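You operate a simulated robot arm through the tools that you are given. There is no shell and no other tool. Be economical: measure what you need, move in short steps, check, and stop when the job is done.

You run a simulated two-armed robot. Do the job below in one go: nothing can be reset, and whatever is moved stays where it is left.

JOB
Push the tag drawer shut. Open the lower table drawer, take the black corner piece from the top of the washing table and leave it in the bottom of the lower table drawer and shut the drawer again. Fetch the butyl cartridge from the top of the washing table and stand it on the rubber mat on the glazing bench. Press the zero key three times. Take the black-handled pad on the top of the washing table and put it away on the top of the sealing bench. Open the warmer door, take the black cartridge on the top of the washing table and put it away in the bottom of the warmer and shut the door again. Close the squareness gauge drawer. Take the black chock from the top of the washing table and leave it on the upper shelf of the green cart. Take the coating detector and put it on the top of the washing table. Push the plug drawer shut. Fetch the sealant cartridge that says "SIL" from the top of the sealing bench and stand it on the top of the glazing bench. Open the dispenser lid. The order is free. Set down upright: butyl cartridge, black chock, sealant cartridge.

It is judged by the outcome, as a careful person would: the job done as asked, and still so three seconds after it is handed in. It fails if anything else is knocked over, pushed out of place, dropped, spilled or broken. Lids that push on must go on centred and level and be pressed home; caps that screw on are set level and turned clockwise until they are tight.

ROBOT AND FRAMES
Two 7-joint arms with fingered hands on one trunk, on a base that drives. Base frame: it is fixed to the floor where the robot stands at the start and does not move with it; the origin is under the middle of the robot, x ahead of it, y to its left, z up. Units: mm, rad, N and s.
The left shoulder is at the start at [70, 142, 1014], the right one opposite. With the tool pointing down near the work surface each hand reaches from about 420 to 800 mm from the robot's upright axis, wherever it stands, measured 20 degrees to its own side. Places, roughly: black cartridge [1250, -750, 1000]; black chock (10x8x10 cm) [1400, 600, 900]; black corner piece (4x4x2 cm) [1100, 0, 900]; black-handled pad (4x3x10 cm) [1100, -500, 900]; bottom of the lower table drawer [-2200, -500, 600]; bottom of the warmer [1800, 1700, 200]; butyl cartridge [1250, -250, 1000]; coating detector [1750, 1500, 1000]; dispenser lid [1300, -500, 1100]; lower table drawer [-2200, -500, 600]; plug drawer [1600, 1700, 700]; rubber mat on the glazing bench (17x20 cm) [-1120, -800, 860]; sealant cartridge [1750, 2000, 1000]; squareness gauge drawer [1100, 400, 700]; tag drawer [900, -100, 800]; top of the glazing bench [-700, -1100, 900]; top of the sealing bench [2100, 2300, 900]; top of the washing table [1300, 0, 900]; upper shelf of the green cart [1800, 3900, 700]; warmer door [1600, 1700, 400]; zero key [1200, -500, 900]. Payload 3.6 kg a hand.
The tool frame of a hand sits at the grasp point between the pads (the TCP): z along the fingers, y along the line on which they close. The tips reach 25 mm beyond it. The gripper opens to 88 mm. The gripper's body begins 29 mm behind the TCP. The gripper is a hand of 5 fingers: y runs from the thumb to the fingers, the wrist lies at [-13, -97, -162] in the tool frame, and closing takes about 1.5 s.
Orientation is that of the tool frame in the base frame, as a unit quaternion [w, x, y, z]. With the fingers straight down and the wrist toward the robot, the tool's x, y and z point along [0, 1, 0], [1, 0, 0] and [0, 0, -1] of the base frame.

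CONTROLS
- The arms move only by the tool jog_arm. It takes "left_targets", "right_targets" or both (then of equal length, played together; a hand with none holds still); each is a list of rows, each an object of numbers (a shift or turn left out is 0, a gripper value left out holds the last): "x", "y", "z": the shift along the tool's x, y, z in mm; "ax", "ay", "az": the turn, a rotation vector about the tool's x, y, z in rad. In form: [{"x": .., "y": .., "z": .., "ax": .., "ay": .., "az": ..}, ...]. A call has 1 to 20 rows; each row shifts and turns the commanded pose from where the row before left it, along the tool's axes as they then stand. "left_claw" and "right_claw" are, for a hand that has rows, the finger opening in mm, from 0 to 88, set as the call begins (left out, the last holds). Each row takes 0.2 s and may step no farther than 50 mm and 0.15 rad from the row before; otherwise, or with a gripper value out of range, the whole call is refused. Where a pose cannot be reached the arm comes as near as it can. A force on the tool above 40 N (or 10 N above the force at the start of the call, whichever is more), or a blocked arm, ends the call early, and 0.2 s more pass. The fingers move at their own pace (about 72 mm/s each) and stop on an object; they squeeze with about 32 N. The grip force told is the motor's: it shows also when the fingers shut on nothing. Time passes only in rows, and 0.2 s behind the last, so rows that do not move let the fingers close. The reply holds the time, the measured pose of the TCP, the force on the tool along the base axes, the opening and the grip force, in the units named above and with some noise, with the torque about the TCP (base axes, N m) and any sound that the robot's microphone picked up.
- Cameras (640 x 400 px; columns grow to the right, rows downward): "scene" is now at [138.9, 22.5, 1253.4]; the picture's right is [0.27, -0.96, 0.00], its down [-0.46, -0.13, -0.88] and it looks along [0.84, 0.24, -0.48] (base axes); focal length 274 px, centre (320, 200). "left" rides on the left gripper at [-59, -79, -105] in its tool frame; the picture's right is [-0.73, -0.32, 0.61], its down [0.62, -0.68, 0.38] and it looks along [0.29, 0.66, 0.70] (tool axes); focal length 234 px, centre (320, 200). "right" rides on the right gripper at [59, -79, -105] in its tool frame; the picture's right is [-0.73, 0.32, -0.61], its down [-0.62, -0.68, 0.38] and it looks along [-0.29, 0.66, 0.70] (tool axes); focal length 234 px, centre (320, 200). There is no depth. A picture from a camera that has moved, and an enlarged one, comes with that camera's place and axes in the base frame and with its lens.
- capture(camera): a new picture of that camera. The clock stands still meanwhile.
- lift_body(by): slides the trunk up (or, below 0, down) by that many mm; the arms and the scene camera ride with it, the base frame stays. It gives what a move gives, with no picture.
- roll_base(legs): drives the robot by 1 to 6 legs, each [ahead, left, turn to the left] in mm, mm and rad, along the robot's own axes; the way and the turn of a leg run together, so that a leg with both is an arc; at most 1500 mm and 3.142 rad a leg. The arms and the cameras ride along, it lands a little off, and it stops where it bumps. It gives what a move gives.
- grasp_type(shape, hand): the hand has 5 fingers and takes this shape, open, in about a second: jaw (thumb against the fingers, like two jaws); tri (thumb and two fingers); tip (a fingertip pinch); poke (one finger out to press); point (the index stretched); flat (the hand flat); cup (the hand cupped); fist (a fist). The gripper value then closes the fingers along that shape, each until it touches; the sizes above hold for jaw. It gives what a move gives, with no picture.
- aim_head(pan, tilt): turns the head with the scene camera to pan (to the left, within 1.501 rad either way) and tilt (down, from -0.506 to 1.204), counted from straight ahead of the robot. It gives what a move gives.
- inspect(camera, box): a new picture of the part [left, top, right, bottom] of that camera's present view, enlarged. The clock stands still meanwhile.
- finish_job(): hands the job in; it is judged then, once.

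Work in short steps. Places have to be worked out from the pictures, the camera data and where the tool is seen: move nearer, look again, correct. Check each grasp and each placing, and mend what went wrong. You have 556 turns and 364 pictures in all, those below and enlarged ones among them. Open the grippers and draw the arms clear of the work before you hand the job in, unless the task says otherwise; then end with one line.

The tools are called after "Call:" by a JSON object that holds its "fn" and its "kwargs". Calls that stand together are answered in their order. jog_arm: Moves the arms, as the interface text tells. Its arguments: {"type":"object","properties":{"left_targets":{"type":"array","items":{"type":"object","properties":{"x":{"type":"number"},"y":{"type":"number"},"z":{"type":"number"},"ax":{"type":"number"},"ay":{"type":"number"},"az":{"type":"number"}}}},"left_claw":{"type":"number"},"right_targets":{"type":"array","items":{"type":"object","properties":{"x":{"type":"number"},"y":{"type":"number"},"z":{"type":"number"},"ax":{"type":"number"},"ay":{"type":"number"},"az":{"type":"number"}}}},"right_claw":{"type":"number"}},"required":[]} The other tools are called the same way: lift_body (by) slides the trunk up or down; grasp_type (shape, hand) gives the hand a shape; roll_base (legs) drives the base; aim_head (pan, tilt) turns the head that bears the scene camera; capture (camera) takes a picture; inspect (camera, box) takes an enlarged picture of a part of a camera's view; finish_job () hands the job in.

At the start:

```text
time: 0.0
left_position: [465.3, 274.9, 1027.8]
left_tcp_rot: [0.001, 0.707, 0.707, 0.001]
left_contact_force: [-0.2, 0.0, -0.3]
left_wrist_torque: [-0.02, 0.02, -0.01]
left_width: 87.8
left_finger_force: 0.0
left_shape: jaw
right_position: [557.2, -105.3, 1019.4]
right_tcp_rot: [0.0, 0.707, 0.708, 0.0]
right_contact_force: [-0.4, 0.3, 0.7]
right_wrist_torque: [-0.01, -0.01, 0.02]
right_width: 87.5
right_finger_force: 0.1
right_shape: jaw
trunk travel left (down, up): [-550.0, 390.0]
robot x, y, heading: [-2.4, -1.5, -0.002]
head pan, tilt: [0.272, 0.501]
```

scene: 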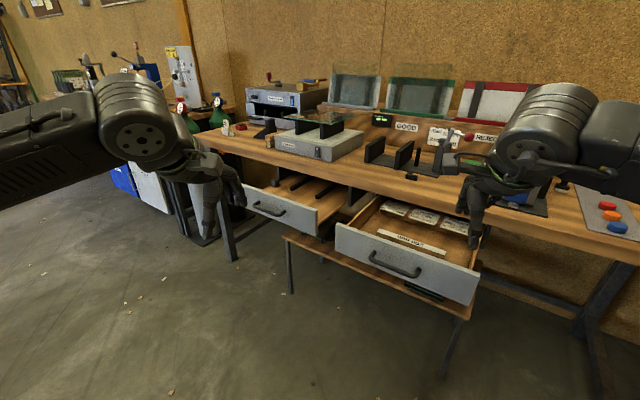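
right: 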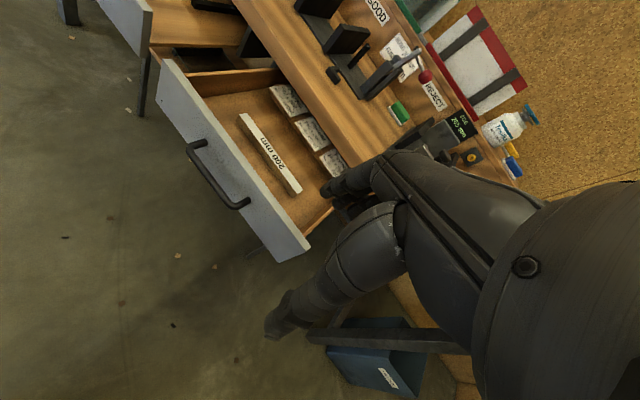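
left: 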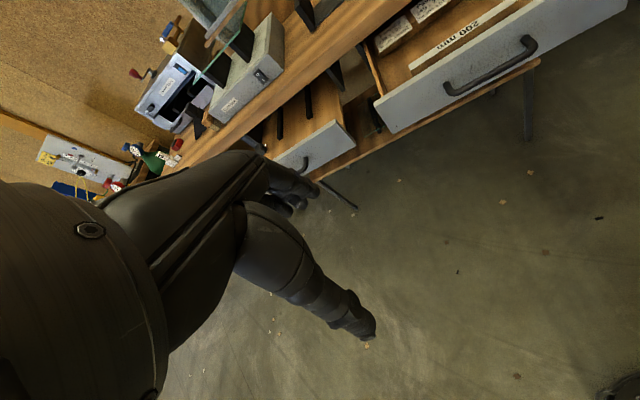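

I see the washing table with two open drawers ahead. I look around with the head first to survey the table.

Call:
{"fn": "aim_head", "kwargs": {"pan": -0.4, "tilt": 0.45}}

Call:
{"fn": "capture", "kwargs": {"camera": "scene"}}

```text
time: 1.1
left_position: [464.3, 276.3, 1027.3]
left_tcp_rot: [-0.001, 0.707, 0.707, 0.0]
left_contact_force: [-0.2, 0.0, 0.9]
left_wrist_torque: [0.0, 0.04, 0.0]
left_width: 87.4
left_finger_force: 0.0
left_shape: jaw
right_position: [557.4, -105.9, 1018.9]
right_tcp_rot: [0.0, 0.707, 0.707, 0.0]
right_contact_force: [0.0, 0.8, 0.1]
right_wrist_torque: [0.02, 0.0, 0.02]
right_width: 87.7
right_finger_force: 0.1
right_shape: jaw
trunk travel left (down, up): [-550.0, 390.0]
robot x, y, heading: [-3.2, 1.1, -0.004]
head pan, tilt: [-0.4, 0.45]
```

```text
360 pictures are left
camera scene: at [136.0, -37.6, 1258.0], right [-0.39, -0.92, 0.0], down [-0.4, 0.17, -0.9], along [0.83, -0.35, -0.44], focal length 274 px, centre (320, 200)
```

scene: 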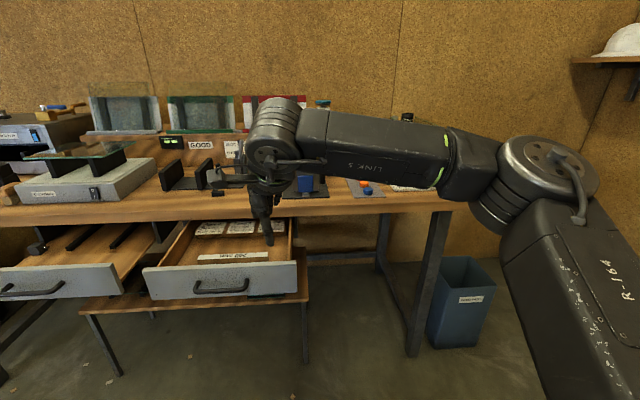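

The right arm blocks the view. I move both hands back and out to the sides.

Call:
{"fn": "jog_arm", "kwargs": {"right_targets": [{"x": -45, "y": -20}, {"x": -45, "y": -20}, {"x": -45, "y": -20}, {"x": -45, "y": -20}, {"x": -45, "y": -20}, {"x": -45, "y": -20}, {"x": -45, "y": -20}, {"x": -45, "y": -20}], "left_targets": [{"x": 30, "y": -10}, {"x": 30, "y": -10}, {"x": 30, "y": -10}, {"x": 30, "y": -10}, {"x": 30, "y": -10}, {"x": 0, "y": 0}, {"x": 0, "y": 0}, {"x": 0, "y": 0}]}}

Call:
{"fn": "lift_body", "kwargs": {"by": 250}}

Call:
{"fn": "aim_head", "kwargs": {"pan": -0.3, "tilt": 0.6}}

Call:
{"fn": "capture", "kwargs": {"camera": "scene"}}

```text
time: 2.9
left_position: [446.3, 416.6, 1022.2]
left_tcp_rot: [0.0, 0.707, 0.707, -0.001]
left_contact_force: [-0.3, 0.2, 0.3]
left_wrist_torque: [0.01, -0.01, -0.02]
left_width: 87.5
left_finger_force: 0.0
left_shape: jaw
left hand out of reach, approached as far as the arm can: row 4, 5
right_position: [450.7, -459.4, 1011.0]
right_tcp_rot: [0.0, 0.707, 0.707, 0.001]
right_contact_force: [0.0, -0.1, -0.8]
right_wrist_torque: [-0.01, 0.01, -0.01]
right_width: 88.1
right_finger_force: 0.1
right_shape: jaw
right hand out of reach, approached as far as the arm can: row 7, 8
trunk travel left (down, up): [-550.0, 390.0]
robot x, y, heading: [-0.6, 1.1, 0.004]
head pan, tilt: [-0.4, 0.45]
```

```text
time: 5.4
left_position: [445.2, 416.1, 1271.7]
left_tcp_rot: [0.0, 0.707, 0.707, -0.001]
left_contact_force: [0.3, -0.3, 0.9]
left_wrist_torque: [-0.01, 0.0, -0.02]
left_width: 87.7
left_finger_force: 0.1
left_shape: jaw
right_position: [452.1, -460.1, 1261.3]
right_tcp_rot: [-0.001, 0.707, 0.707, 0.0]
right_contact_force: [0.9, 0.0, 0.0]
right_wrist_torque: [0.04, 0.01, -0.02]
right_width: 87.8
right_finger_force: 0.0
right_shape: jaw
trunk travel left (down, up): [-800.0, 140.0]
robot x, y, heading: [2.4, 1.3, 0.005]
head pan, tilt: [-0.4, 0.45]
```

```text
time: 6.1
left_position: [446.5, 416.3, 1271.6]
left_tcp_rot: [0.0, 0.707, 0.707, 0.0]
left_contact_force: [0.1, 0.0, 0.1]
left_wrist_torque: [-0.01, -0.03, 0.01]
left_width: 87.5
left_finger_force: 0.0
left_shape: jaw
right_position: [451.9, -458.6, 1262.0]
right_tcp_rot: [0.0, 0.707, 0.707, 0.0]
right_contact_force: [0.2, -0.1, -0.7]
right_wrist_torque: [0.0, 0.0, 0.03]
right_width: 87.9
right_finger_force: 0.1
right_shape: jaw
trunk travel left (down, up): [-800.0, 140.0]
robot x, y, heading: [-1.5, -0.5, -0.003]
head pan, tilt: [-0.3, 0.6]
```

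```text
359 pictures are left
camera scene: at [135.7, -28.2, 1494.5], right [-0.3, -0.96, 0.0], down [-0.54, 0.17, -0.83], along [0.79, -0.24, -0.56], focal length 274 px, centre (320, 200)
```

scene: 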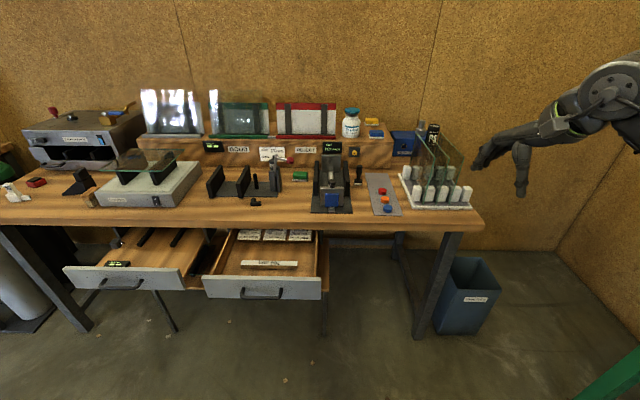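

Clear overview. I zoom in on several table portions.

Call:
{"fn": "inspect", "kwargs": {"camera": "scene", "box": [190, 100, 350, 220]}}

Call:
{"fn": "inspect", "kwargs": {"camera": "scene", "box": [320, 100, 480, 220]}}

Call:
{"fn": "inspect", "kwargs": {"camera": "scene", "box": [0, 100, 220, 220]}}

Call:
{"fn": "inspect", "kwargs": {"camera": "scene", "box": [50, 210, 340, 340]}}

```text
3.33 times, centred on (270, 160) of scene
camera zoom: at [135.7, -28.2, 1494.5], right [-0.3, -0.96, 0.0], down [-0.54, 0.17, -0.83], along [0.79, -0.24, -0.56], focal length 915 px, centre (487, 333)
```

zoom: 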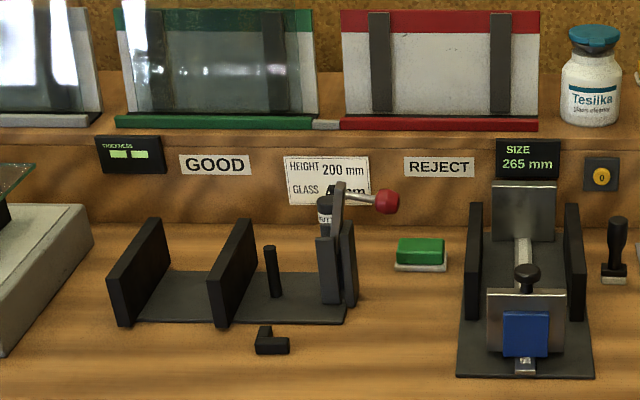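

```text
3.33 times, centred on (400, 160) of scene
camera zoom: at [135.7, -28.2, 1494.5], right [-0.3, -0.96, 0.0], down [-0.54, 0.17, -0.83], along [0.79, -0.24, -0.56], focal length 915 px, centre (53, 333)
```

zoom: 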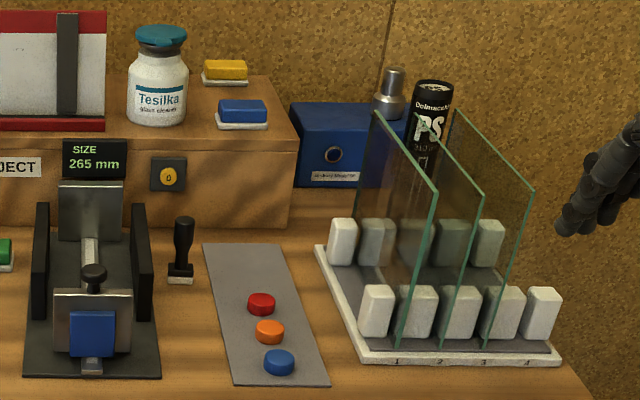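

```text
2.91 times, centred on (110, 160) of scene
camera zoom: at [135.7, -28.2, 1494.5], right [-0.3, -0.96, 0.0], down [-0.54, 0.17, -0.83], along [0.79, -0.24, -0.56], focal length 798 px, centre (931, 316)
```

zoom: 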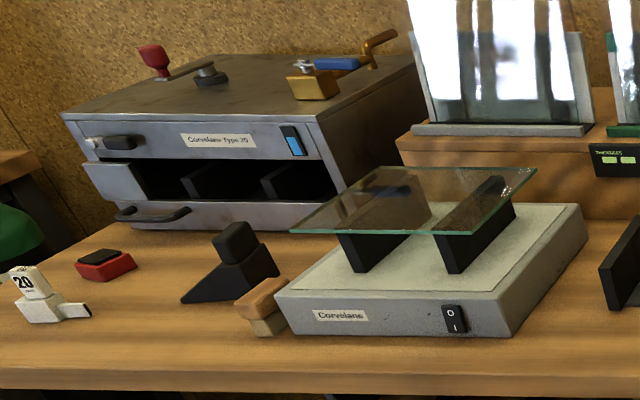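

```text
2.21 times, centred on (195, 275) of scene
camera zoom: at [135.7, -28.2, 1494.5], right [-0.3, -0.96, 0.0], down [-0.54, 0.17, -0.83], along [0.79, -0.24, -0.56], focal length 606 px, centre (596, 34)
```

zoom: 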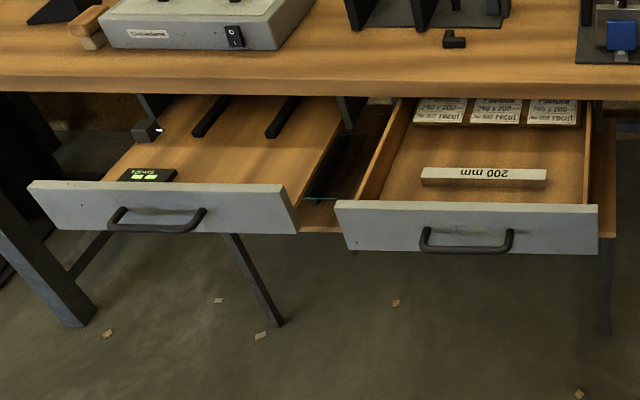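

Next I look left toward the sealing bench and cart.

Call:
{"fn": "aim_head", "kwargs": {"pan": 0.8, "tilt": 0.35}}

Call:
{"fn": "capture", "kwargs": {"camera": "scene"}}

Call:
{"fn": "aim_head", "kwargs": {"pan": 1.5, "tilt": 0.35}}

Call:
{"fn": "capture", "kwargs": {"camera": "scene"}}

Call:
{"fn": "aim_head", "kwargs": {"pan": -1.5, "tilt": 0.45}}

Call:
{"fn": "capture", "kwargs": {"camera": "scene"}}

```text
time: 7.5
left_position: [446.8, 416.3, 1272.4]
left_tcp_rot: [0.0, 0.707, 0.707, 0.0]
left_contact_force: [-0.2, -0.7, -0.8]
left_wrist_torque: [-0.02, -0.02, 0.01]
left_width: 87.6
left_finger_force: 0.0
left_shape: jaw
right_position: [450.9, -458.4, 1262.1]
right_tcp_rot: [0.0, 0.707, 0.707, 0.001]
right_contact_force: [0.1, 0.5, -0.2]
right_wrist_torque: [-0.01, 0.01, -0.01]
right_width: 87.8
right_finger_force: 0.1
right_shape: jaw
trunk travel left (down, up): [-800.0, 140.0]
robot x, y, heading: [-2.5, 2.2, -0.003]
head pan, tilt: [0.799, 0.351]
```

```text
354 pictures are left
camera scene: at [116.2, 64.7, 1517.2], right [0.72, -0.7, 0.0], down [-0.24, -0.25, -0.94], along [0.66, 0.67, -0.34], focal length 274 px, centre (320, 200)
```

scene: 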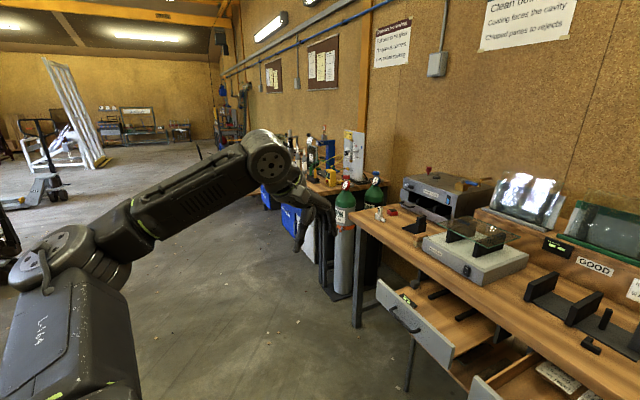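

```text
time: 8.5
left_position: [446.2, 416.9, 1272.2]
left_tcp_rot: [0.0, 0.707, 0.707, 0.001]
left_contact_force: [-0.6, 0.0, 0.1]
left_wrist_torque: [0.01, -0.01, 0.0]
left_width: 87.5
left_finger_force: 0.0
left_shape: jaw
right_position: [451.1, -458.7, 1261.8]
right_tcp_rot: [0.0, 0.707, 0.708, -0.001]
right_contact_force: [-0.8, 0.3, 0.1]
right_wrist_torque: [0.0, 0.01, -0.03]
right_width: 87.6
right_finger_force: 0.1
right_shape: jaw
trunk travel left (down, up): [-800.0, 140.0]
robot x, y, heading: [1.7, 1.5, -0.001]
head pan, tilt: [1.499, 0.351]
```

```text
353 pictures are left
camera scene: at [58.0, 90.8, 1517.2], right [1.0, -0.07, 0.0], down [-0.03, -0.34, -0.94], along [0.07, 0.94, -0.34], focal length 274 px, centre (320, 200)
```

scene: 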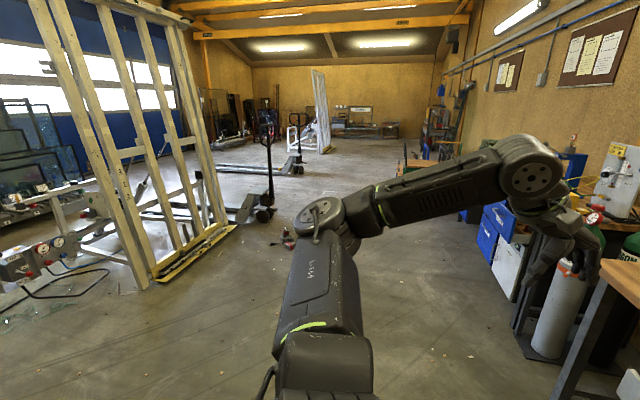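

```text
time: 11.1
left_position: [445.5, 417.8, 1272.2]
left_tcp_rot: [0.0, 0.708, 0.707, 0.0]
left_contact_force: [-0.4, -0.2, 0.2]
left_wrist_torque: [0.0, 0.0, 0.02]
left_width: 87.6
left_finger_force: 0.0
left_shape: jaw
right_position: [450.8, -457.8, 1261.5]
right_tcp_rot: [0.0, 0.707, 0.707, 0.0]
right_contact_force: [-0.8, -0.1, 1.0]
right_wrist_torque: [0.01, 0.0, 0.0]
right_width: 87.5
right_finger_force: 0.1
right_shape: jaw
trunk travel left (down, up): [-800.0, 140.0]
robot x, y, heading: [-3.3, -0.1, -0.002]
head pan, tilt: [-1.499, 0.45]
```

```text
352 pictures are left
camera scene: at [57.9, -93.7, 1508.0], right [-1.0, -0.07, 0.0], down [-0.03, 0.43, -0.9], along [0.06, -0.9, -0.44], focal length 274 px, centre (320, 200)
```

scene: 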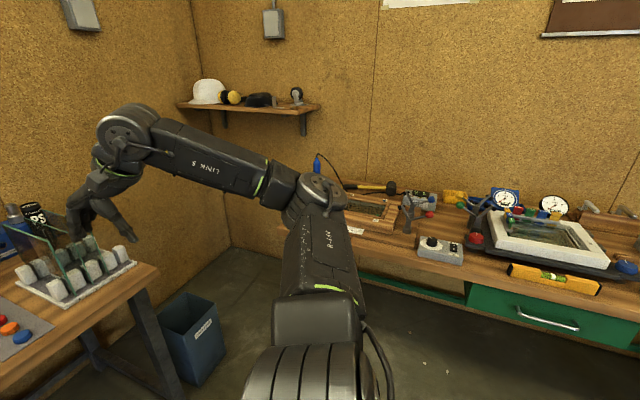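

To triangulate, I take the same view at a lower trunk height.

Call:
{"fn": "lift_body", "kwargs": {"by": -250}}

Call:
{"fn": "aim_head", "kwargs": {"pan": -0.2, "tilt": 0.5}}

Call:
{"fn": "capture", "kwargs": {"camera": "scene"}}

Call:
{"fn": "inspect", "kwargs": {"camera": "scene", "box": [160, 100, 480, 300]}}

```text
time: 13.7
left_position: [446.3, 417.1, 1022.4]
left_tcp_rot: [-0.001, 0.707, 0.707, 0.0]
left_contact_force: [-1.0, 1.0, -0.4]
left_wrist_torque: [0.01, 0.0, 0.0]
left_width: 87.8
left_finger_force: 0.1
left_shape: jaw
right_position: [451.6, -457.8, 1010.9]
right_tcp_rot: [0.0, 0.707, 0.707, 0.001]
right_contact_force: [0.3, 0.1, -0.3]
right_wrist_torque: [0.02, -0.01, -0.01]
right_width: 87.8
right_finger_force: 0.0
right_shape: jaw
trunk travel left (down, up): [-550.0, 390.0]
robot x, y, heading: [-0.4, 4.5, 0.002]
head pan, tilt: [-1.499, 0.45]
```

```text
time: 15.2
left_position: [445.8, 416.4, 1022.4]
left_tcp_rot: [0.0, 0.707, 0.707, 0.0]
left_contact_force: [-0.7, -0.2, -0.1]
left_wrist_torque: [-0.02, 0.0, -0.02]
left_width: 87.8
left_finger_force: 0.0
left_shape: jaw
right_position: [450.4, -457.5, 1011.6]
right_tcp_rot: [0.0, 0.707, 0.707, 0.0]
right_contact_force: [0.0, 0.1, -0.2]
right_wrist_torque: [0.0, 0.02, -0.01]
right_width: 87.6
right_finger_force: 0.1
right_shape: jaw
trunk travel left (down, up): [-550.0, 390.0]
robot x, y, heading: [2.3, 1.9, -0.003]
head pan, tilt: [-0.201, 0.499]
```

```text
351 pictures are left
camera scene: at [140.4, -20.2, 1253.5], right [-0.2, -0.98, 0.0], down [-0.47, 0.1, -0.88], along [0.86, -0.18, -0.48], focal length 274 px, centre (320, 200)
```

scene: 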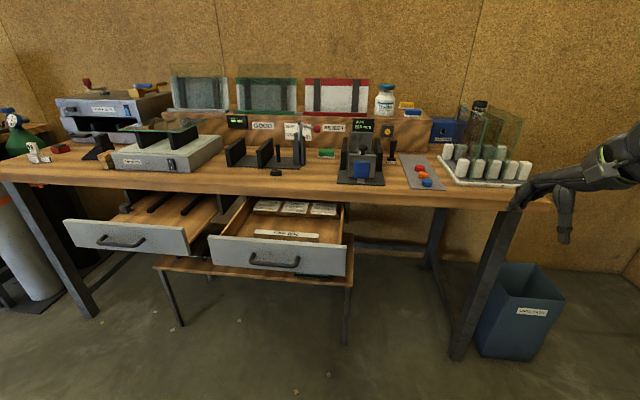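

```text
2.00 times, centred on (320, 200) of scene
camera zoom: at [140.4, -20.2, 1253.5], right [-0.2, -0.98, 0.0], down [-0.47, 0.1, -0.88], along [0.86, -0.18, -0.48], focal length 549 px, centre (320, 200)
```

zoom: 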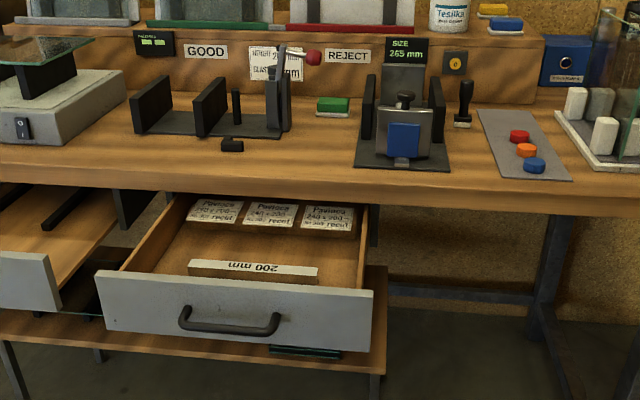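

Triangulating, I put the tag drawer handle near (705,-15,775), the table top at z≈850 and the corner piece at (1069,-47). I bring the right hand before the tag drawer, fingers closed.

Call:
{"fn": "lift_body", "kwargs": {"by": -200}}

Call:
{"fn": "jog_arm", "kwargs": {"right_targets": [{"x": 44, "y": 15, "z": 4}, {"x": 44, "y": 15, "z": 4}, {"x": 44, "y": 15, "z": 4}, {"x": 44, "y": 15, "z": 4}, {"x": 44, "y": 15, "z": 4}, {"x": 44, "y": 15, "z": 4}, {"x": 44, "y": 15, "z": 4}, {"x": 44, "y": 15, "z": 4}, {"x": 44, "y": 15, "z": 4}, {"x": 44, "y": 15, "z": 4}], "right_claw": 0}}

Call:
{"fn": "capture", "kwargs": {"camera": "scene"}}

```text
time: 17.4
left_position: [445.8, 417.1, 823.2]
left_tcp_rot: [0.0, 0.707, 0.707, 0.0]
left_contact_force: [0.5, 0.4, -0.2]
left_wrist_torque: [0.03, -0.01, -0.03]
left_width: 87.7
left_finger_force: 0.1
left_shape: jaw
right_position: [451.0, -457.8, 811.0]
right_tcp_rot: [0.0, 0.707, 0.707, 0.0]
right_contact_force: [-0.9, 1.0, -0.3]
right_wrist_torque: [-0.02, 0.0, -0.02]
right_width: 87.4
right_finger_force: 0.0
right_shape: jaw
trunk travel left (down, up): [-350.0, 590.0]
robot x, y, heading: [2.1, -1.9, -0.002]
head pan, tilt: [-0.201, 0.499]
```

```text
time: 19.6
left_position: [446.8, 418.3, 822.2]
left_tcp_rot: [0.0, 0.708, 0.706, -0.001]
left_contact_force: [-0.9, 0.0, 0.3]
left_wrist_torque: [0.0, -0.03, 0.02]
left_width: 87.6
left_finger_force: 0.0
left_shape: jaw
right_position: [602.2, -14.9, 769.8]
right_tcp_rot: [0.0, 0.707, 0.707, 0.0]
right_contact_force: [-0.3, -0.2, -0.4]
right_wrist_torque: [0.03, -0.04, -0.04]
right_width: 0.1
right_finger_force: 32.3
right_shape: jaw
trunk travel left (down, up): [-350.0, 590.0]
robot x, y, heading: [-2.4, -0.8, -0.001]
head pan, tilt: [-0.201, 0.499]
```

```text
349 pictures are left
camera scene: at [140.7, -19.2, 1053.5], right [-0.2, -0.98, 0.0], down [-0.47, 0.09, -0.88], along [0.86, -0.18, -0.48], focal length 274 px, centre (320, 200)
```

scene: 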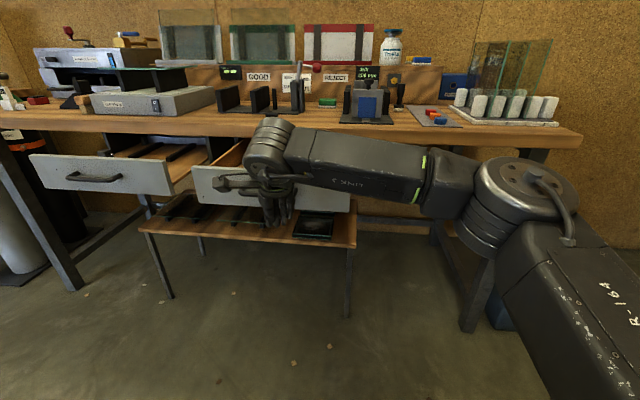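

The hand is in front of the drawer. I push forward by arm.

Call:
{"fn": "jog_arm", "kwargs": {"right_targets": [{"y": 20}, {"y": 20}, {"y": 20}, {"y": 20}, {"y": 20}, {"y": 20}, {"y": 20}]}}

Call:
{"fn": "capture", "kwargs": {"camera": "right"}}

```text
time: 21.1
left_position: [444.4, 417.0, 822.8]
left_tcp_rot: [0.0, 0.707, 0.707, 0.0]
left_contact_force: [0.9, 0.5, 0.0]
left_wrist_torque: [0.01, -0.02, -0.01]
left_width: 87.9
left_finger_force: 0.0
left_shape: jaw
right_position: [727.5, -16.9, 770.9]
right_tcp_rot: [0.0, 0.706, 0.708, 0.0]
right_contact_force: [-1.6, 2.4, 2.0]
right_wrist_torque: [-0.02, -0.08, 0.01]
right_width: 0.0
right_finger_force: 32.7
right_shape: jaw
right hand out of reach, approached as far as the arm can: row 7
trunk travel left (down, up): [-350.0, 590.0]
robot x, y, heading: [2.8, -3.5, 0.0]
head pan, tilt: [-0.201, 0.499]
```

```text
348 pictures are left
camera right: at [650.1, 40.3, 875.7], right [0.33, -0.72, 0.61], down [-0.68, -0.63, -0.38], along [0.66, -0.29, -0.7], focal length 234 px, centre (320, 200)
```

right: 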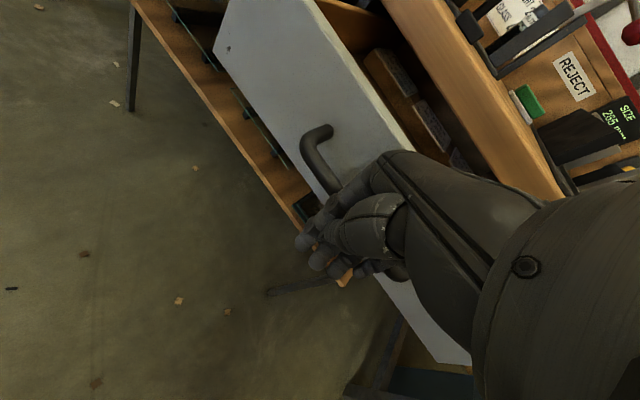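

The hand is touching the handle. I drive the base forward to push.

Call:
{"fn": "roll_base", "kwargs": {"legs": [[120, 0, 0]]}}

Call:
{"fn": "capture", "kwargs": {"camera": "right"}}

```text
time: 22.4
left_position: [566.7, 417.9, 821.0]
left_tcp_rot: [-0.001, 0.708, 0.706, 0.0]
left_contact_force: [-0.1, 0.0, 0.2]
left_wrist_torque: [0.03, 0.02, 0.02]
left_width: 88.0
left_finger_force: 0.0
left_shape: jaw
right_position: [847.3, -21.0, 770.2]
right_tcp_rot: [-0.001, 0.708, 0.707, 0.0]
right_contact_force: [0.8, -0.6, 0.0]
right_wrist_torque: [0.02, 0.02, -0.02]
right_width: 0.0
right_finger_force: 32.2
right_shape: jaw
trunk travel left (down, up): [-350.0, 590.0]
robot x, y, heading: [118.8, -0.9, -0.0]
head pan, tilt: [-0.201, 0.499]
```

```text
347 pictures are left
camera right: at [770.5, 38.5, 874.7], right [0.32, -0.73, 0.61], down [-0.68, -0.62, -0.38], along [0.66, -0.29, -0.7], focal length 234 px, centre (320, 200)
```

right: 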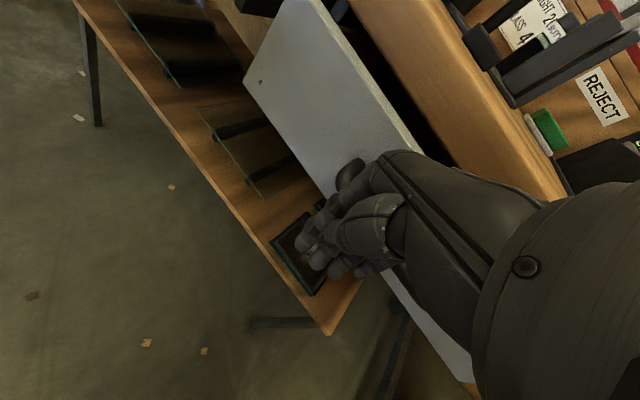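

The drawer follows. I continue in smaller drives.

Call:
{"fn": "roll_base", "kwargs": {"legs": [[30, 0, 0]]}}

Call:
{"fn": "capture", "kwargs": {"camera": "right"}}

Call:
{"fn": "capture", "kwargs": {"camera": "left"}}

```text
time: 23.2
left_position: [593.8, 417.6, 820.1]
left_tcp_rot: [-0.001, 0.707, 0.707, -0.001]
left_contact_force: [0.2, 0.2, -0.5]
left_wrist_torque: [-0.01, 0.03, 0.02]
left_width: 87.8
left_finger_force: 0.1
left_shape: jaw
right_position: [876.3, -19.5, 770.2]
right_tcp_rot: [0.0, 0.707, 0.707, -0.001]
right_contact_force: [-0.2, 0.4, -0.8]
right_wrist_torque: [0.0, 0.02, -0.04]
right_width: 0.0
right_finger_force: 32.1
right_shape: jaw
trunk travel left (down, up): [-350.0, 590.0]
robot x, y, heading: [147.7, -2.0, 0.001]
head pan, tilt: [-0.201, 0.499]
```

```text
346 pictures are left
camera right: at [799.7, 38.9, 874.7], right [0.32, -0.73, 0.61], down [-0.68, -0.62, -0.38], along [0.66, -0.29, -0.7], focal length 234 px, centre (320, 200)
```

right: 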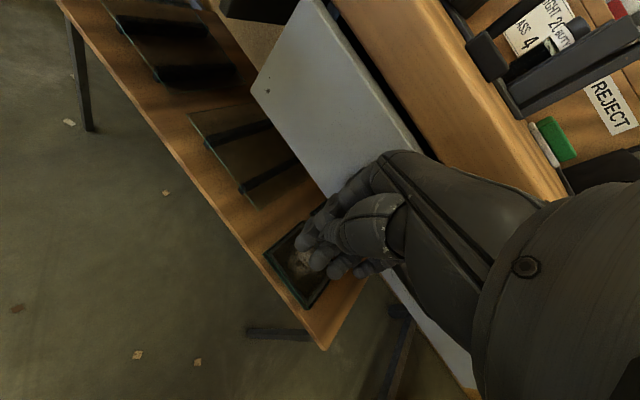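

```text
345 pictures are left
camera left: at [516.1, 357.8, 925.8], right [-0.32, -0.73, -0.61], down [-0.68, 0.62, -0.38], along [0.66, 0.29, -0.7], focal length 234 px, centre (320, 200)
```

left: 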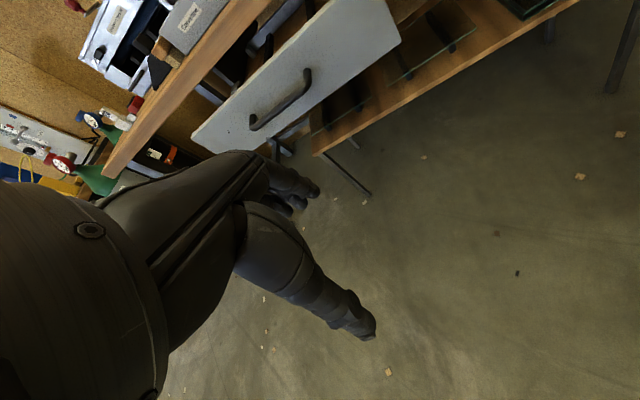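

Still a visible gap to the table edge. I push on a little more by arm.

Call:
{"fn": "roll_base", "kwargs": {"legs": [[25, 0, 0]]}}

Call:
{"fn": "capture", "kwargs": {"camera": "right"}}

```text
time: 24.0
left_position: [621.1, 416.9, 821.4]
left_tcp_rot: [0.0, 0.707, 0.707, 0.0]
left_contact_force: [-0.4, 0.1, -0.6]
left_wrist_torque: [-0.01, -0.03, -0.01]
left_width: 87.6
left_finger_force: 0.1
left_shape: jaw
right_position: [902.6, -18.8, 769.4]
right_tcp_rot: [-0.001, 0.707, 0.707, -0.001]
right_contact_force: [0.8, 0.3, -0.6]
right_wrist_torque: [0.0, 0.02, 0.01]
right_width: 0.4
right_finger_force: 32.3
right_shape: jaw
trunk travel left (down, up): [-350.0, 590.0]
robot x, y, heading: [175.2, 2.3, 0.002]
head pan, tilt: [-0.201, 0.499]
```

```text
344 pictures are left
camera right: at [825.4, 39.3, 874.6], right [0.32, -0.73, 0.61], down [-0.68, -0.62, -0.38], along [0.66, -0.29, -0.7], focal length 234 px, centre (320, 200)
```

right: 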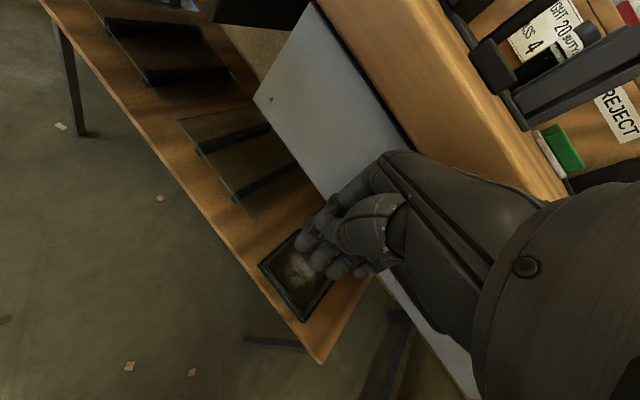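

Nearly there; another push by the base.

Call:
{"fn": "roll_base", "kwargs": {"legs": [[25, 0, 0]]}}

Call:
{"fn": "capture", "kwargs": {"camera": "right"}}

```text
time: 24.8
left_position: [639.8, 419.9, 824.0]
left_tcp_rot: [0.004, 0.707, 0.707, 0.0]
left_contact_force: [0.5, 0.2, 0.5]
left_wrist_torque: [0.0, 0.03, -0.03]
left_width: 87.7
left_finger_force: 0.0
left_shape: jaw
right_position: [921.8, -13.8, 775.3]
right_tcp_rot: [0.002, 0.705, 0.709, 0.001]
right_contact_force: [-18.0, 19.0, 16.4]
right_wrist_torque: [-0.36, -0.12, -0.2]
right_width: 0.0
right_finger_force: 32.1
right_shape: jaw
trunk travel left (down, up): [-350.0, 590.0]
robot x, y, heading: [197.5, 3.7, 0.004]
head pan, tilt: [-0.201, 0.499]
```

```text
343 pictures are left
camera right: at [844.3, 44.1, 879.4], right [0.32, -0.72, 0.61], down [-0.68, -0.63, -0.39], along [0.66, -0.29, -0.69], focal length 234 px, centre (320, 200)
```

right: 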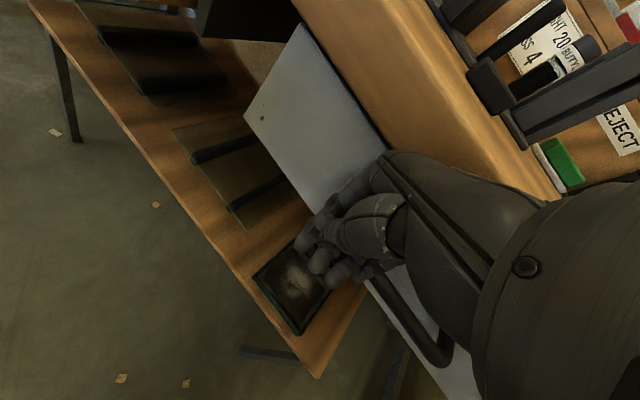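

Force of 18 N now — perhaps the end stop, perhaps the hand against the table. I back away and look.

Call:
{"fn": "roll_base", "kwargs": {"legs": [[-200, 0, 0]]}}

Call:
{"fn": "aim_head", "kwargs": {"pan": 0.1, "tilt": 0.4}}

Call:
{"fn": "capture", "kwargs": {"camera": "scene"}}

Call:
{"fn": "capture", "kwargs": {"camera": "right"}}

```text
time: 26.4
left_position: [441.6, 417.2, 822.9]
left_tcp_rot: [0.001, 0.707, 0.707, 0.001]
left_contact_force: [-0.2, -0.4, 1.2]
left_wrist_torque: [0.0, -0.04, 0.01]
left_width: 87.7
left_finger_force: 0.0
left_shape: jaw
right_position: [724.4, -15.7, 773.1]
right_tcp_rot: [0.0, 0.706, 0.708, 0.001]
right_contact_force: [-0.8, 0.6, -0.6]
right_wrist_torque: [0.01, 0.01, 0.0]
right_width: 0.0
right_finger_force: 32.0
right_shape: jaw
trunk travel left (down, up): [-350.0, 590.0]
robot x, y, heading: [0.9, 1.3, -0.002]
head pan, tilt: [-0.201, 0.499]
```

```text
time: 27.2
left_position: [443.5, 417.8, 821.3]
left_tcp_rot: [0.0, 0.707, 0.707, 0.0]
left_contact_force: [0.6, -0.2, -0.5]
left_wrist_torque: [0.02, 0.0, 0.0]
left_width: 87.9
left_finger_force: 0.0
left_shape: jaw
right_position: [724.9, -16.3, 771.0]
right_tcp_rot: [-0.001, 0.706, 0.708, 0.001]
right_contact_force: [0.8, 0.1, 0.0]
right_wrist_torque: [0.04, 0.01, 0.01]
right_width: 0.1
right_finger_force: 32.1
right_shape: jaw
trunk travel left (down, up): [-350.0, 590.0]
robot x, y, heading: [-3.8, -0.0, 0.002]
head pan, tilt: [0.099, 0.4]
```

```text
342 pictures are left
camera scene: at [140.9, 7.4, 1062.6], right [0.1, -1.0, 0.0], down [-0.39, -0.04, -0.92], along [0.92, 0.09, -0.39], focal length 274 px, centre (320, 200)
```

scene: 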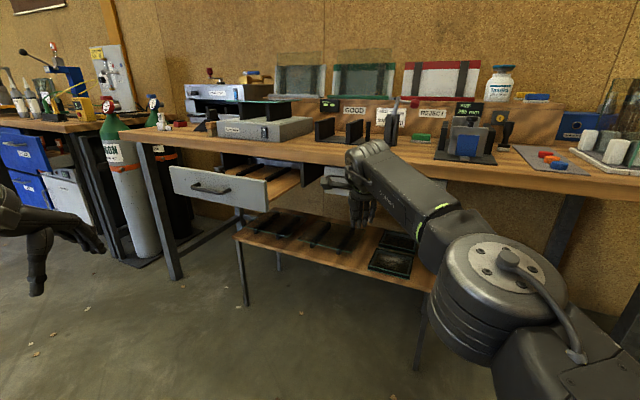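

```text
341 pictures are left
camera right: at [647.8, 41.4, 875.8], right [0.33, -0.73, 0.61], down [-0.68, -0.63, -0.38], along [0.66, -0.29, -0.7], focal length 234 px, centre (320, 200)
```

right: 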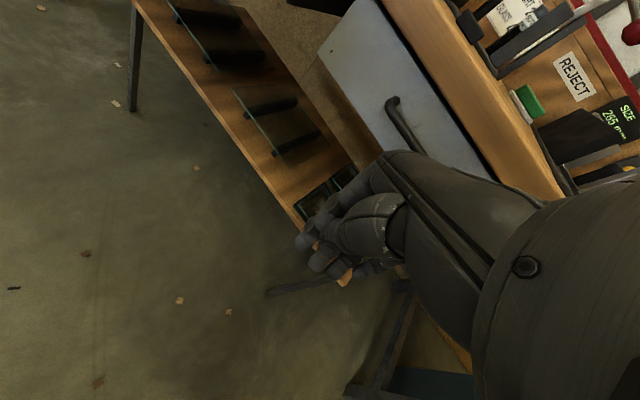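

I move the right hand aside to see the drawer face.

Call:
{"fn": "jog_arm", "kwargs": {"right_targets": [{"x": -45, "y": -20}, {"x": -45, "y": -20}, {"x": -45, "y": -20}, {"x": -45, "y": -20}, {"x": -45, "y": -20}, {"x": -45, "y": -20}, {"x": -45, "y": -20}]}}

Call:
{"fn": "lift_body", "kwargs": {"by": 100}}

Call:
{"fn": "inspect", "kwargs": {"camera": "scene", "box": [160, 120, 480, 320]}}

```text
time: 28.8
left_position: [443.1, 416.4, 822.7]
left_tcp_rot: [0.0, 0.707, 0.707, -0.001]
left_contact_force: [0.0, 0.1, 0.3]
left_wrist_torque: [0.02, 0.03, 0.03]
left_width: 87.4
left_finger_force: 0.0
left_shape: jaw
right_position: [584.8, -332.9, 770.0]
right_tcp_rot: [0.0, 0.705, 0.709, 0.001]
right_contact_force: [-0.4, 0.1, 1.2]
right_wrist_torque: [-0.01, -0.01, 0.06]
right_width: 0.0
right_finger_force: 32.0
right_shape: jaw
trunk travel left (down, up): [-350.0, 590.0]
robot x, y, heading: [-2.5, 1.1, -0.003]
head pan, tilt: [0.099, 0.4]
```

```text
time: 30.2
left_position: [443.7, 417.2, 922.7]
left_tcp_rot: [-0.001, 0.706, 0.708, 0.0]
left_contact_force: [-1.0, -0.1, 0.1]
left_wrist_torque: [0.01, 0.0, 0.01]
left_width: 87.6
left_finger_force: 0.0
left_shape: jaw
right_position: [584.8, -332.3, 871.7]
right_tcp_rot: [-0.001, 0.706, 0.708, 0.001]
right_contact_force: [0.1, -0.1, -0.2]
right_wrist_torque: [0.0, 0.02, 0.0]
right_width: 0.0
right_finger_force: 31.9
right_shape: jaw
trunk travel left (down, up): [-450.0, 490.0]
robot x, y, heading: [-3.9, 0.8, 0.003]
head pan, tilt: [0.099, 0.4]
```

```text
2.00 times, centred on (320, 220) of scene
camera zoom: at [141.1, 7.4, 1162.6], right [0.1, -0.99, 0.0], down [-0.39, -0.04, -0.92], along [0.92, 0.09, -0.39], focal length 549 px, centre (320, 160)
```

zoom: 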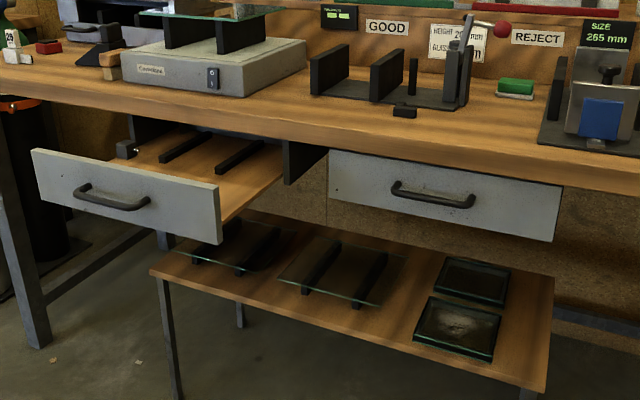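

The table appears turned by about −0.30 rad (its edge runs perpendicular to that heading), so the drawer slides slightly sideways. I turn the base to face the table squarely and shift left.

Call:
{"fn": "roll_base", "kwargs": {"legs": [[0, 0, -0.3], [0, 340, 0]]}}

Call:
{"fn": "aim_head", "kwargs": {"pan": 0.0, "tilt": 0.5}}

Call:
{"fn": "capture", "kwargs": {"camera": "scene"}}

```text
time: 33.3
left_position: [647.3, 583.9, 921.9]
left_tcp_rot: [0.001, 0.806, 0.592, 0.0]
left_contact_force: [-0.5, 0.6, -0.6]
left_wrist_torque: [-0.02, -0.01, 0.02]
left_width: 87.6
left_finger_force: 0.0
left_shape: jaw
right_position: [557.7, -172.9, 869.7]
right_tcp_rot: [0.0, 0.805, 0.593, 0.001]
right_contact_force: [0.4, -0.5, -0.1]
right_wrist_torque: [-0.03, 0.0, -0.01]
right_width: 0.0
right_finger_force: 32.0
right_shape: jaw
trunk travel left (down, up): [-450.0, 490.0]
robot x, y, heading: [92.0, 320.0, -0.304]
head pan, tilt: [0.099, 0.4]
```

```text
time: 34.0
left_position: [645.2, 584.0, 922.5]
left_tcp_rot: [0.0, 0.806, 0.592, 0.001]
left_contact_force: [0.3, -0.6, 0.2]
left_wrist_torque: [0.02, 0.0, 0.0]
left_width: 88.0
left_finger_force: 0.1
left_shape: jaw
right_position: [557.7, -173.3, 869.3]
right_tcp_rot: [0.0, 0.805, 0.593, 0.001]
right_contact_force: [0.1, 0.4, 0.2]
right_wrist_torque: [-0.01, 0.01, 0.0]
right_width: 0.0
right_finger_force: 32.3
right_shape: jaw
trunk travel left (down, up): [-450.0, 490.0]
robot x, y, heading: [93.0, 322.5, -0.301]
head pan, tilt: [0.0, 0.499]
```

```text
339 pictures are left
camera scene: at [232.2, 275.5, 1153.5], right [-0.3, -0.95, 0.0], down [-0.46, 0.14, -0.88], along [0.84, -0.26, -0.48], focal length 274 px, centre (320, 200)
```

scene: 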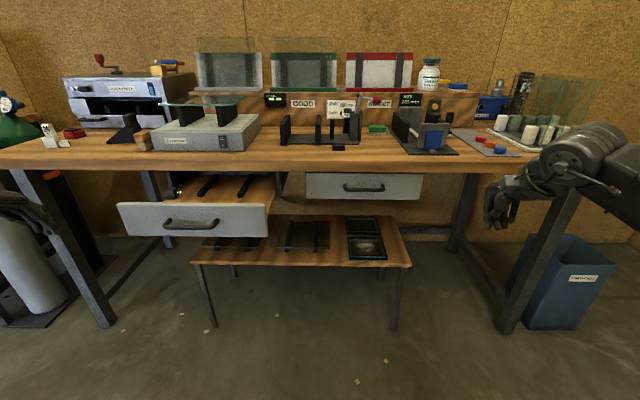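

Now square to the table. I bring the right hand in front of the tag drawer handle, lower, and push again straight.

Call:
{"fn": "lift_body", "kwargs": {"by": -95}}

Call:
{"fn": "jog_arm", "kwargs": {"right_targets": [{"x": 48, "y": 15}, {"x": 48, "y": 15}, {"x": 48, "y": 15}, {"x": 48, "y": 15}]}}

Call:
{"fn": "roll_base", "kwargs": {"legs": [[250, 0, 0]]}}

Call:
{"fn": "capture", "kwargs": {"camera": "right"}}

```text
time: 35.3
left_position: [646.4, 584.5, 826.3]
left_tcp_rot: [0.0, 0.806, 0.592, 0.0]
left_contact_force: [-0.3, -0.3, 0.4]
left_wrist_torque: [0.01, 0.02, 0.0]
left_width: 88.0
left_finger_force: 0.1
left_shape: jaw
right_position: [557.4, -171.1, 774.9]
right_tcp_rot: [0.0, 0.805, 0.593, 0.001]
right_contact_force: [0.4, 0.1, -1.1]
right_wrist_torque: [0.01, 0.0, 0.02]
right_width: 0.0
right_finger_force: 31.9
right_shape: jaw
trunk travel left (down, up): [-355.0, 585.0]
robot x, y, heading: [97.9, 316.1, -0.305]
head pan, tilt: [0.0, 0.499]
```

```text
refused: row 1 steps farther than a row can; nothing moved
```

```text
time: 37.1
left_position: [889.2, 504.0, 827.0]
left_tcp_rot: [0.001, 0.808, 0.589, 0.001]
left_contact_force: [0.1, 0.1, 0.2]
left_wrist_torque: [0.02, 0.0, 0.0]
left_width: 87.8
left_finger_force: 0.0
left_shape: jaw
right_position: [794.0, -251.7, 773.7]
right_tcp_rot: [-0.001, 0.807, 0.591, 0.002]
right_contact_force: [0.2, -0.3, -1.2]
right_wrist_torque: [0.01, 0.0, 0.02]
right_width: 0.0
right_finger_force: 32.3
right_shape: jaw
trunk travel left (down, up): [-355.0, 585.0]
robot x, y, heading: [335.5, 239.9, -0.311]
head pan, tilt: [0.0, 0.499]
```

```text
338 pictures are left
camera right: at [739.0, -172.9, 879.4], right [0.09, -0.79, 0.61], down [-0.84, -0.39, -0.38], along [0.54, -0.47, -0.7], focal length 234 px, centre (320, 200)
```

right: 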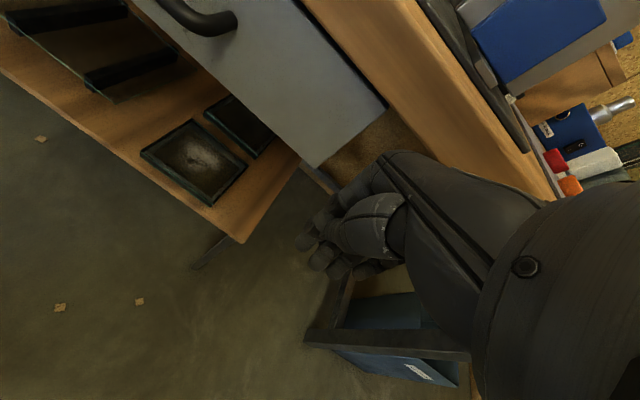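

The jog was refused before the base move. I back up, then shift the hand properly.

Call:
{"fn": "roll_base", "kwargs": {"legs": [[-120, 0, 0]]}}

Call:
{"fn": "jog_arm", "kwargs": {"right_targets": [{"x": 45, "y": 15}, {"x": 45, "y": 15}, {"x": 45, "y": 15}, {"x": 45, "y": 15}]}}

Call:
{"fn": "capture", "kwargs": {"camera": "right"}}

```text
time: 38.4
left_position: [772.1, 542.1, 827.5]
left_tcp_rot: [0.001, 0.808, 0.589, 0.001]
left_contact_force: [-0.7, -0.3, -0.4]
left_wrist_torque: [0.0, 0.0, 0.03]
left_width: 87.6
left_finger_force: 0.1
left_shape: jaw
right_position: [676.9, -216.2, 775.5]
right_tcp_rot: [0.001, 0.807, 0.591, 0.001]
right_contact_force: [-0.1, -0.4, 0.9]
right_wrist_torque: [-0.02, -0.02, 0.01]
right_width: 0.0
right_finger_force: 32.3
right_shape: jaw
trunk travel left (down, up): [-355.0, 585.0]
robot x, y, heading: [223.7, 274.7, -0.314]
head pan, tilt: [0.0, 0.499]
```

```text
time: 39.4
left_position: [772.7, 542.0, 826.1]
left_tcp_rot: [0.0, 0.809, 0.588, -0.001]
left_contact_force: [0.0, 0.3, 0.1]
left_wrist_torque: [-0.03, 0.0, 0.02]
left_width: 87.9
left_finger_force: 0.0
left_shape: jaw
right_position: [791.5, -64.2, 775.0]
right_tcp_rot: [0.0, 0.807, 0.59, 0.0]
right_contact_force: [0.8, 0.4, 0.4]
right_wrist_torque: [-0.02, 0.0, -0.02]
right_width: 0.1
right_finger_force: 31.9
right_shape: jaw
trunk travel left (down, up): [-355.0, 585.0]
robot x, y, heading: [221.5, 276.7, -0.32]
head pan, tilt: [0.0, 0.499]
```

```text
337 pictures are left
camera right: at [735.7, 16.0, 880.0], right [0.09, -0.79, 0.61], down [-0.84, -0.39, -0.38], along [0.54, -0.48, -0.7], focal length 234 px, centre (320, 200)
```

right: 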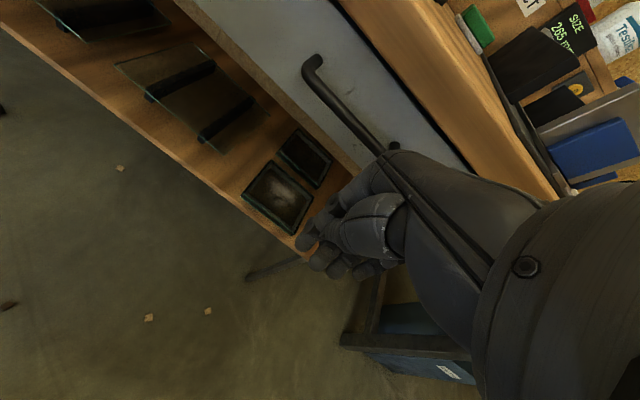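

I shift 45 mm left to the handle's middle and press forward via arm, watching force.

Call:
{"fn": "jog_arm", "kwargs": {"right_targets": [{"x": 45, "y": 0}, {"y": 20}, {"y": 20}, {"y": 20}, {"y": 20}, {"y": 20}]}}

Call:
{"fn": "capture", "kwargs": {"camera": "right"}}

```text
time: 40.8
left_position: [773.0, 540.9, 827.2]
left_tcp_rot: [0.001, 0.808, 0.589, -0.001]
left_contact_force: [0.1, 0.1, -0.2]
left_wrist_torque: [-0.03, 0.01, -0.01]
left_width: 87.9
left_finger_force: 0.0
left_shape: jaw
right_position: [899.3, -48.0, 776.1]
right_tcp_rot: [0.0, 0.807, 0.59, 0.001]
right_contact_force: [0.2, 0.2, 0.0]
right_wrist_torque: [-0.01, 0.01, -0.01]
right_width: 0.0
right_finger_force: 32.2
right_shape: jaw
trunk travel left (down, up): [-355.0, 585.0]
robot x, y, heading: [220.1, 282.3, -0.311]
head pan, tilt: [0.0, 0.499]
```

```text
336 pictures are left
camera right: at [843.0, 31.4, 881.2], right [0.09, -0.79, 0.61], down [-0.84, -0.39, -0.38], along [0.54, -0.47, -0.7], focal length 234 px, centre (320, 200)
```

right: 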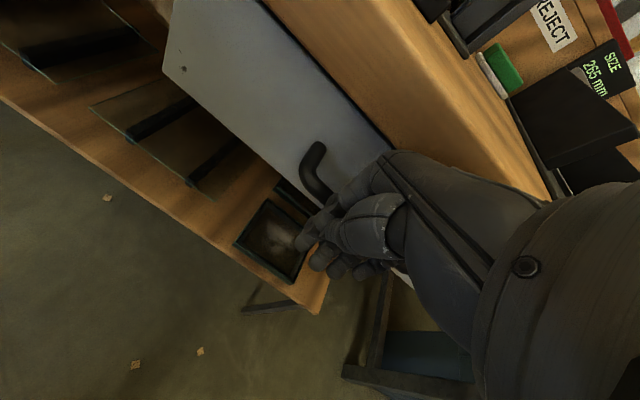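

Call:
{"fn": "jog_arm", "kwargs": {"right_targets": [{"y": 10}, {"y": 10}, {"y": 10}, {"y": 10}, {"y": 10}]}}

Call:
{"fn": "capture", "kwargs": {"camera": "right"}}

```text
time: 42.0
left_position: [772.3, 541.2, 827.2]
left_tcp_rot: [0.0, 0.809, 0.588, 0.002]
left_contact_force: [-0.2, -0.9, -0.2]
left_wrist_torque: [-0.02, 0.02, 0.01]
left_width: 87.6
left_finger_force: 0.1
left_shape: jaw
right_position: [901.6, -51.3, 773.5]
right_tcp_rot: [0.0, 0.807, 0.591, 0.001]
right_contact_force: [-0.1, 0.0, 0.4]
right_wrist_torque: [0.02, 0.0, 0.01]
right_width: 0.0
right_finger_force: 31.8
right_shape: jaw
right hand out of reach, approached as far as the arm can: row 1, 2, 3, 4, 5
trunk travel left (down, up): [-355.0, 585.0]
robot x, y, heading: [218.6, 277.7, -0.314]
head pan, tilt: [0.0, 0.499]
```

```text
335 pictures are left
camera right: at [845.4, 27.8, 878.4], right [0.09, -0.79, 0.61], down [-0.84, -0.39, -0.38], along [0.54, -0.47, -0.7], focal length 234 px, centre (320, 200)
```

right: 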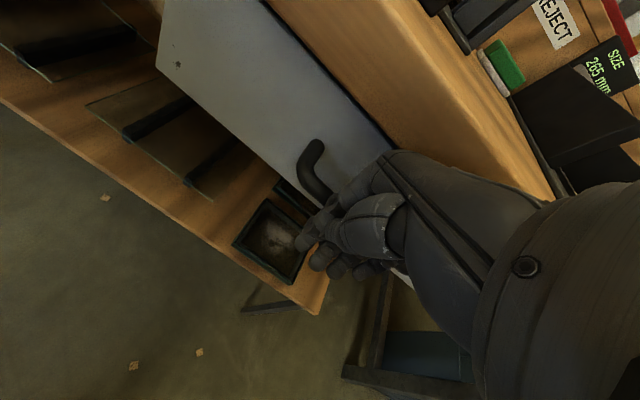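

At arm's reach limit. I drive forward 25 mm.

Call:
{"fn": "roll_base", "kwargs": {"legs": [[25, 0, 0]]}}

Call:
{"fn": "capture", "kwargs": {"camera": "right"}}

```text
time: 42.8
left_position: [787.9, 535.8, 829.4]
left_tcp_rot: [0.003, 0.809, 0.587, 0.002]
left_contact_force: [1.0, 0.2, -0.3]
left_wrist_torque: [0.0, 0.0, 0.0]
left_width: 87.7
left_finger_force: 0.1
left_shape: jaw
right_position: [912.3, -55.3, 778.6]
right_tcp_rot: [-0.002, 0.806, 0.591, 0.0]
right_contact_force: [-23.9, 7.9, 9.2]
right_wrist_torque: [-0.13, 0.12, -0.12]
right_width: 0.0
right_finger_force: 32.1
right_shape: jaw
trunk travel left (down, up): [-355.0, 585.0]
robot x, y, heading: [231.7, 274.2, -0.312]
head pan, tilt: [0.0, 0.499]
stopped in leg 1: the force on the tool passed its limit at 54 N (the readings are from after the stop); the commanded pose is now the measured one
```

```text
334 pictures are left
camera right: at [856.6, 24.4, 883.4], right [0.09, -0.79, 0.61], down [-0.84, -0.39, -0.38], along [0.54, -0.47, -0.7], focal length 234 px, centre (320, 200)
```

right: 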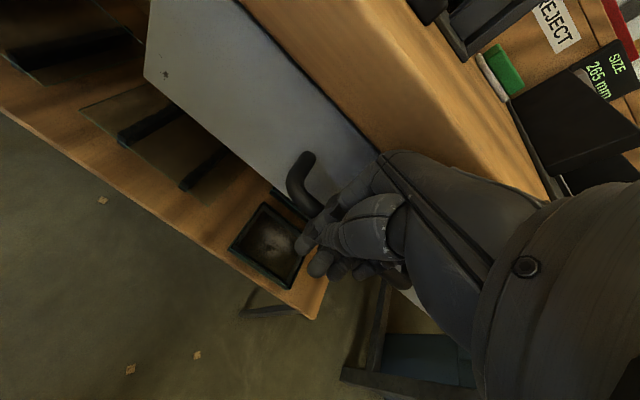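

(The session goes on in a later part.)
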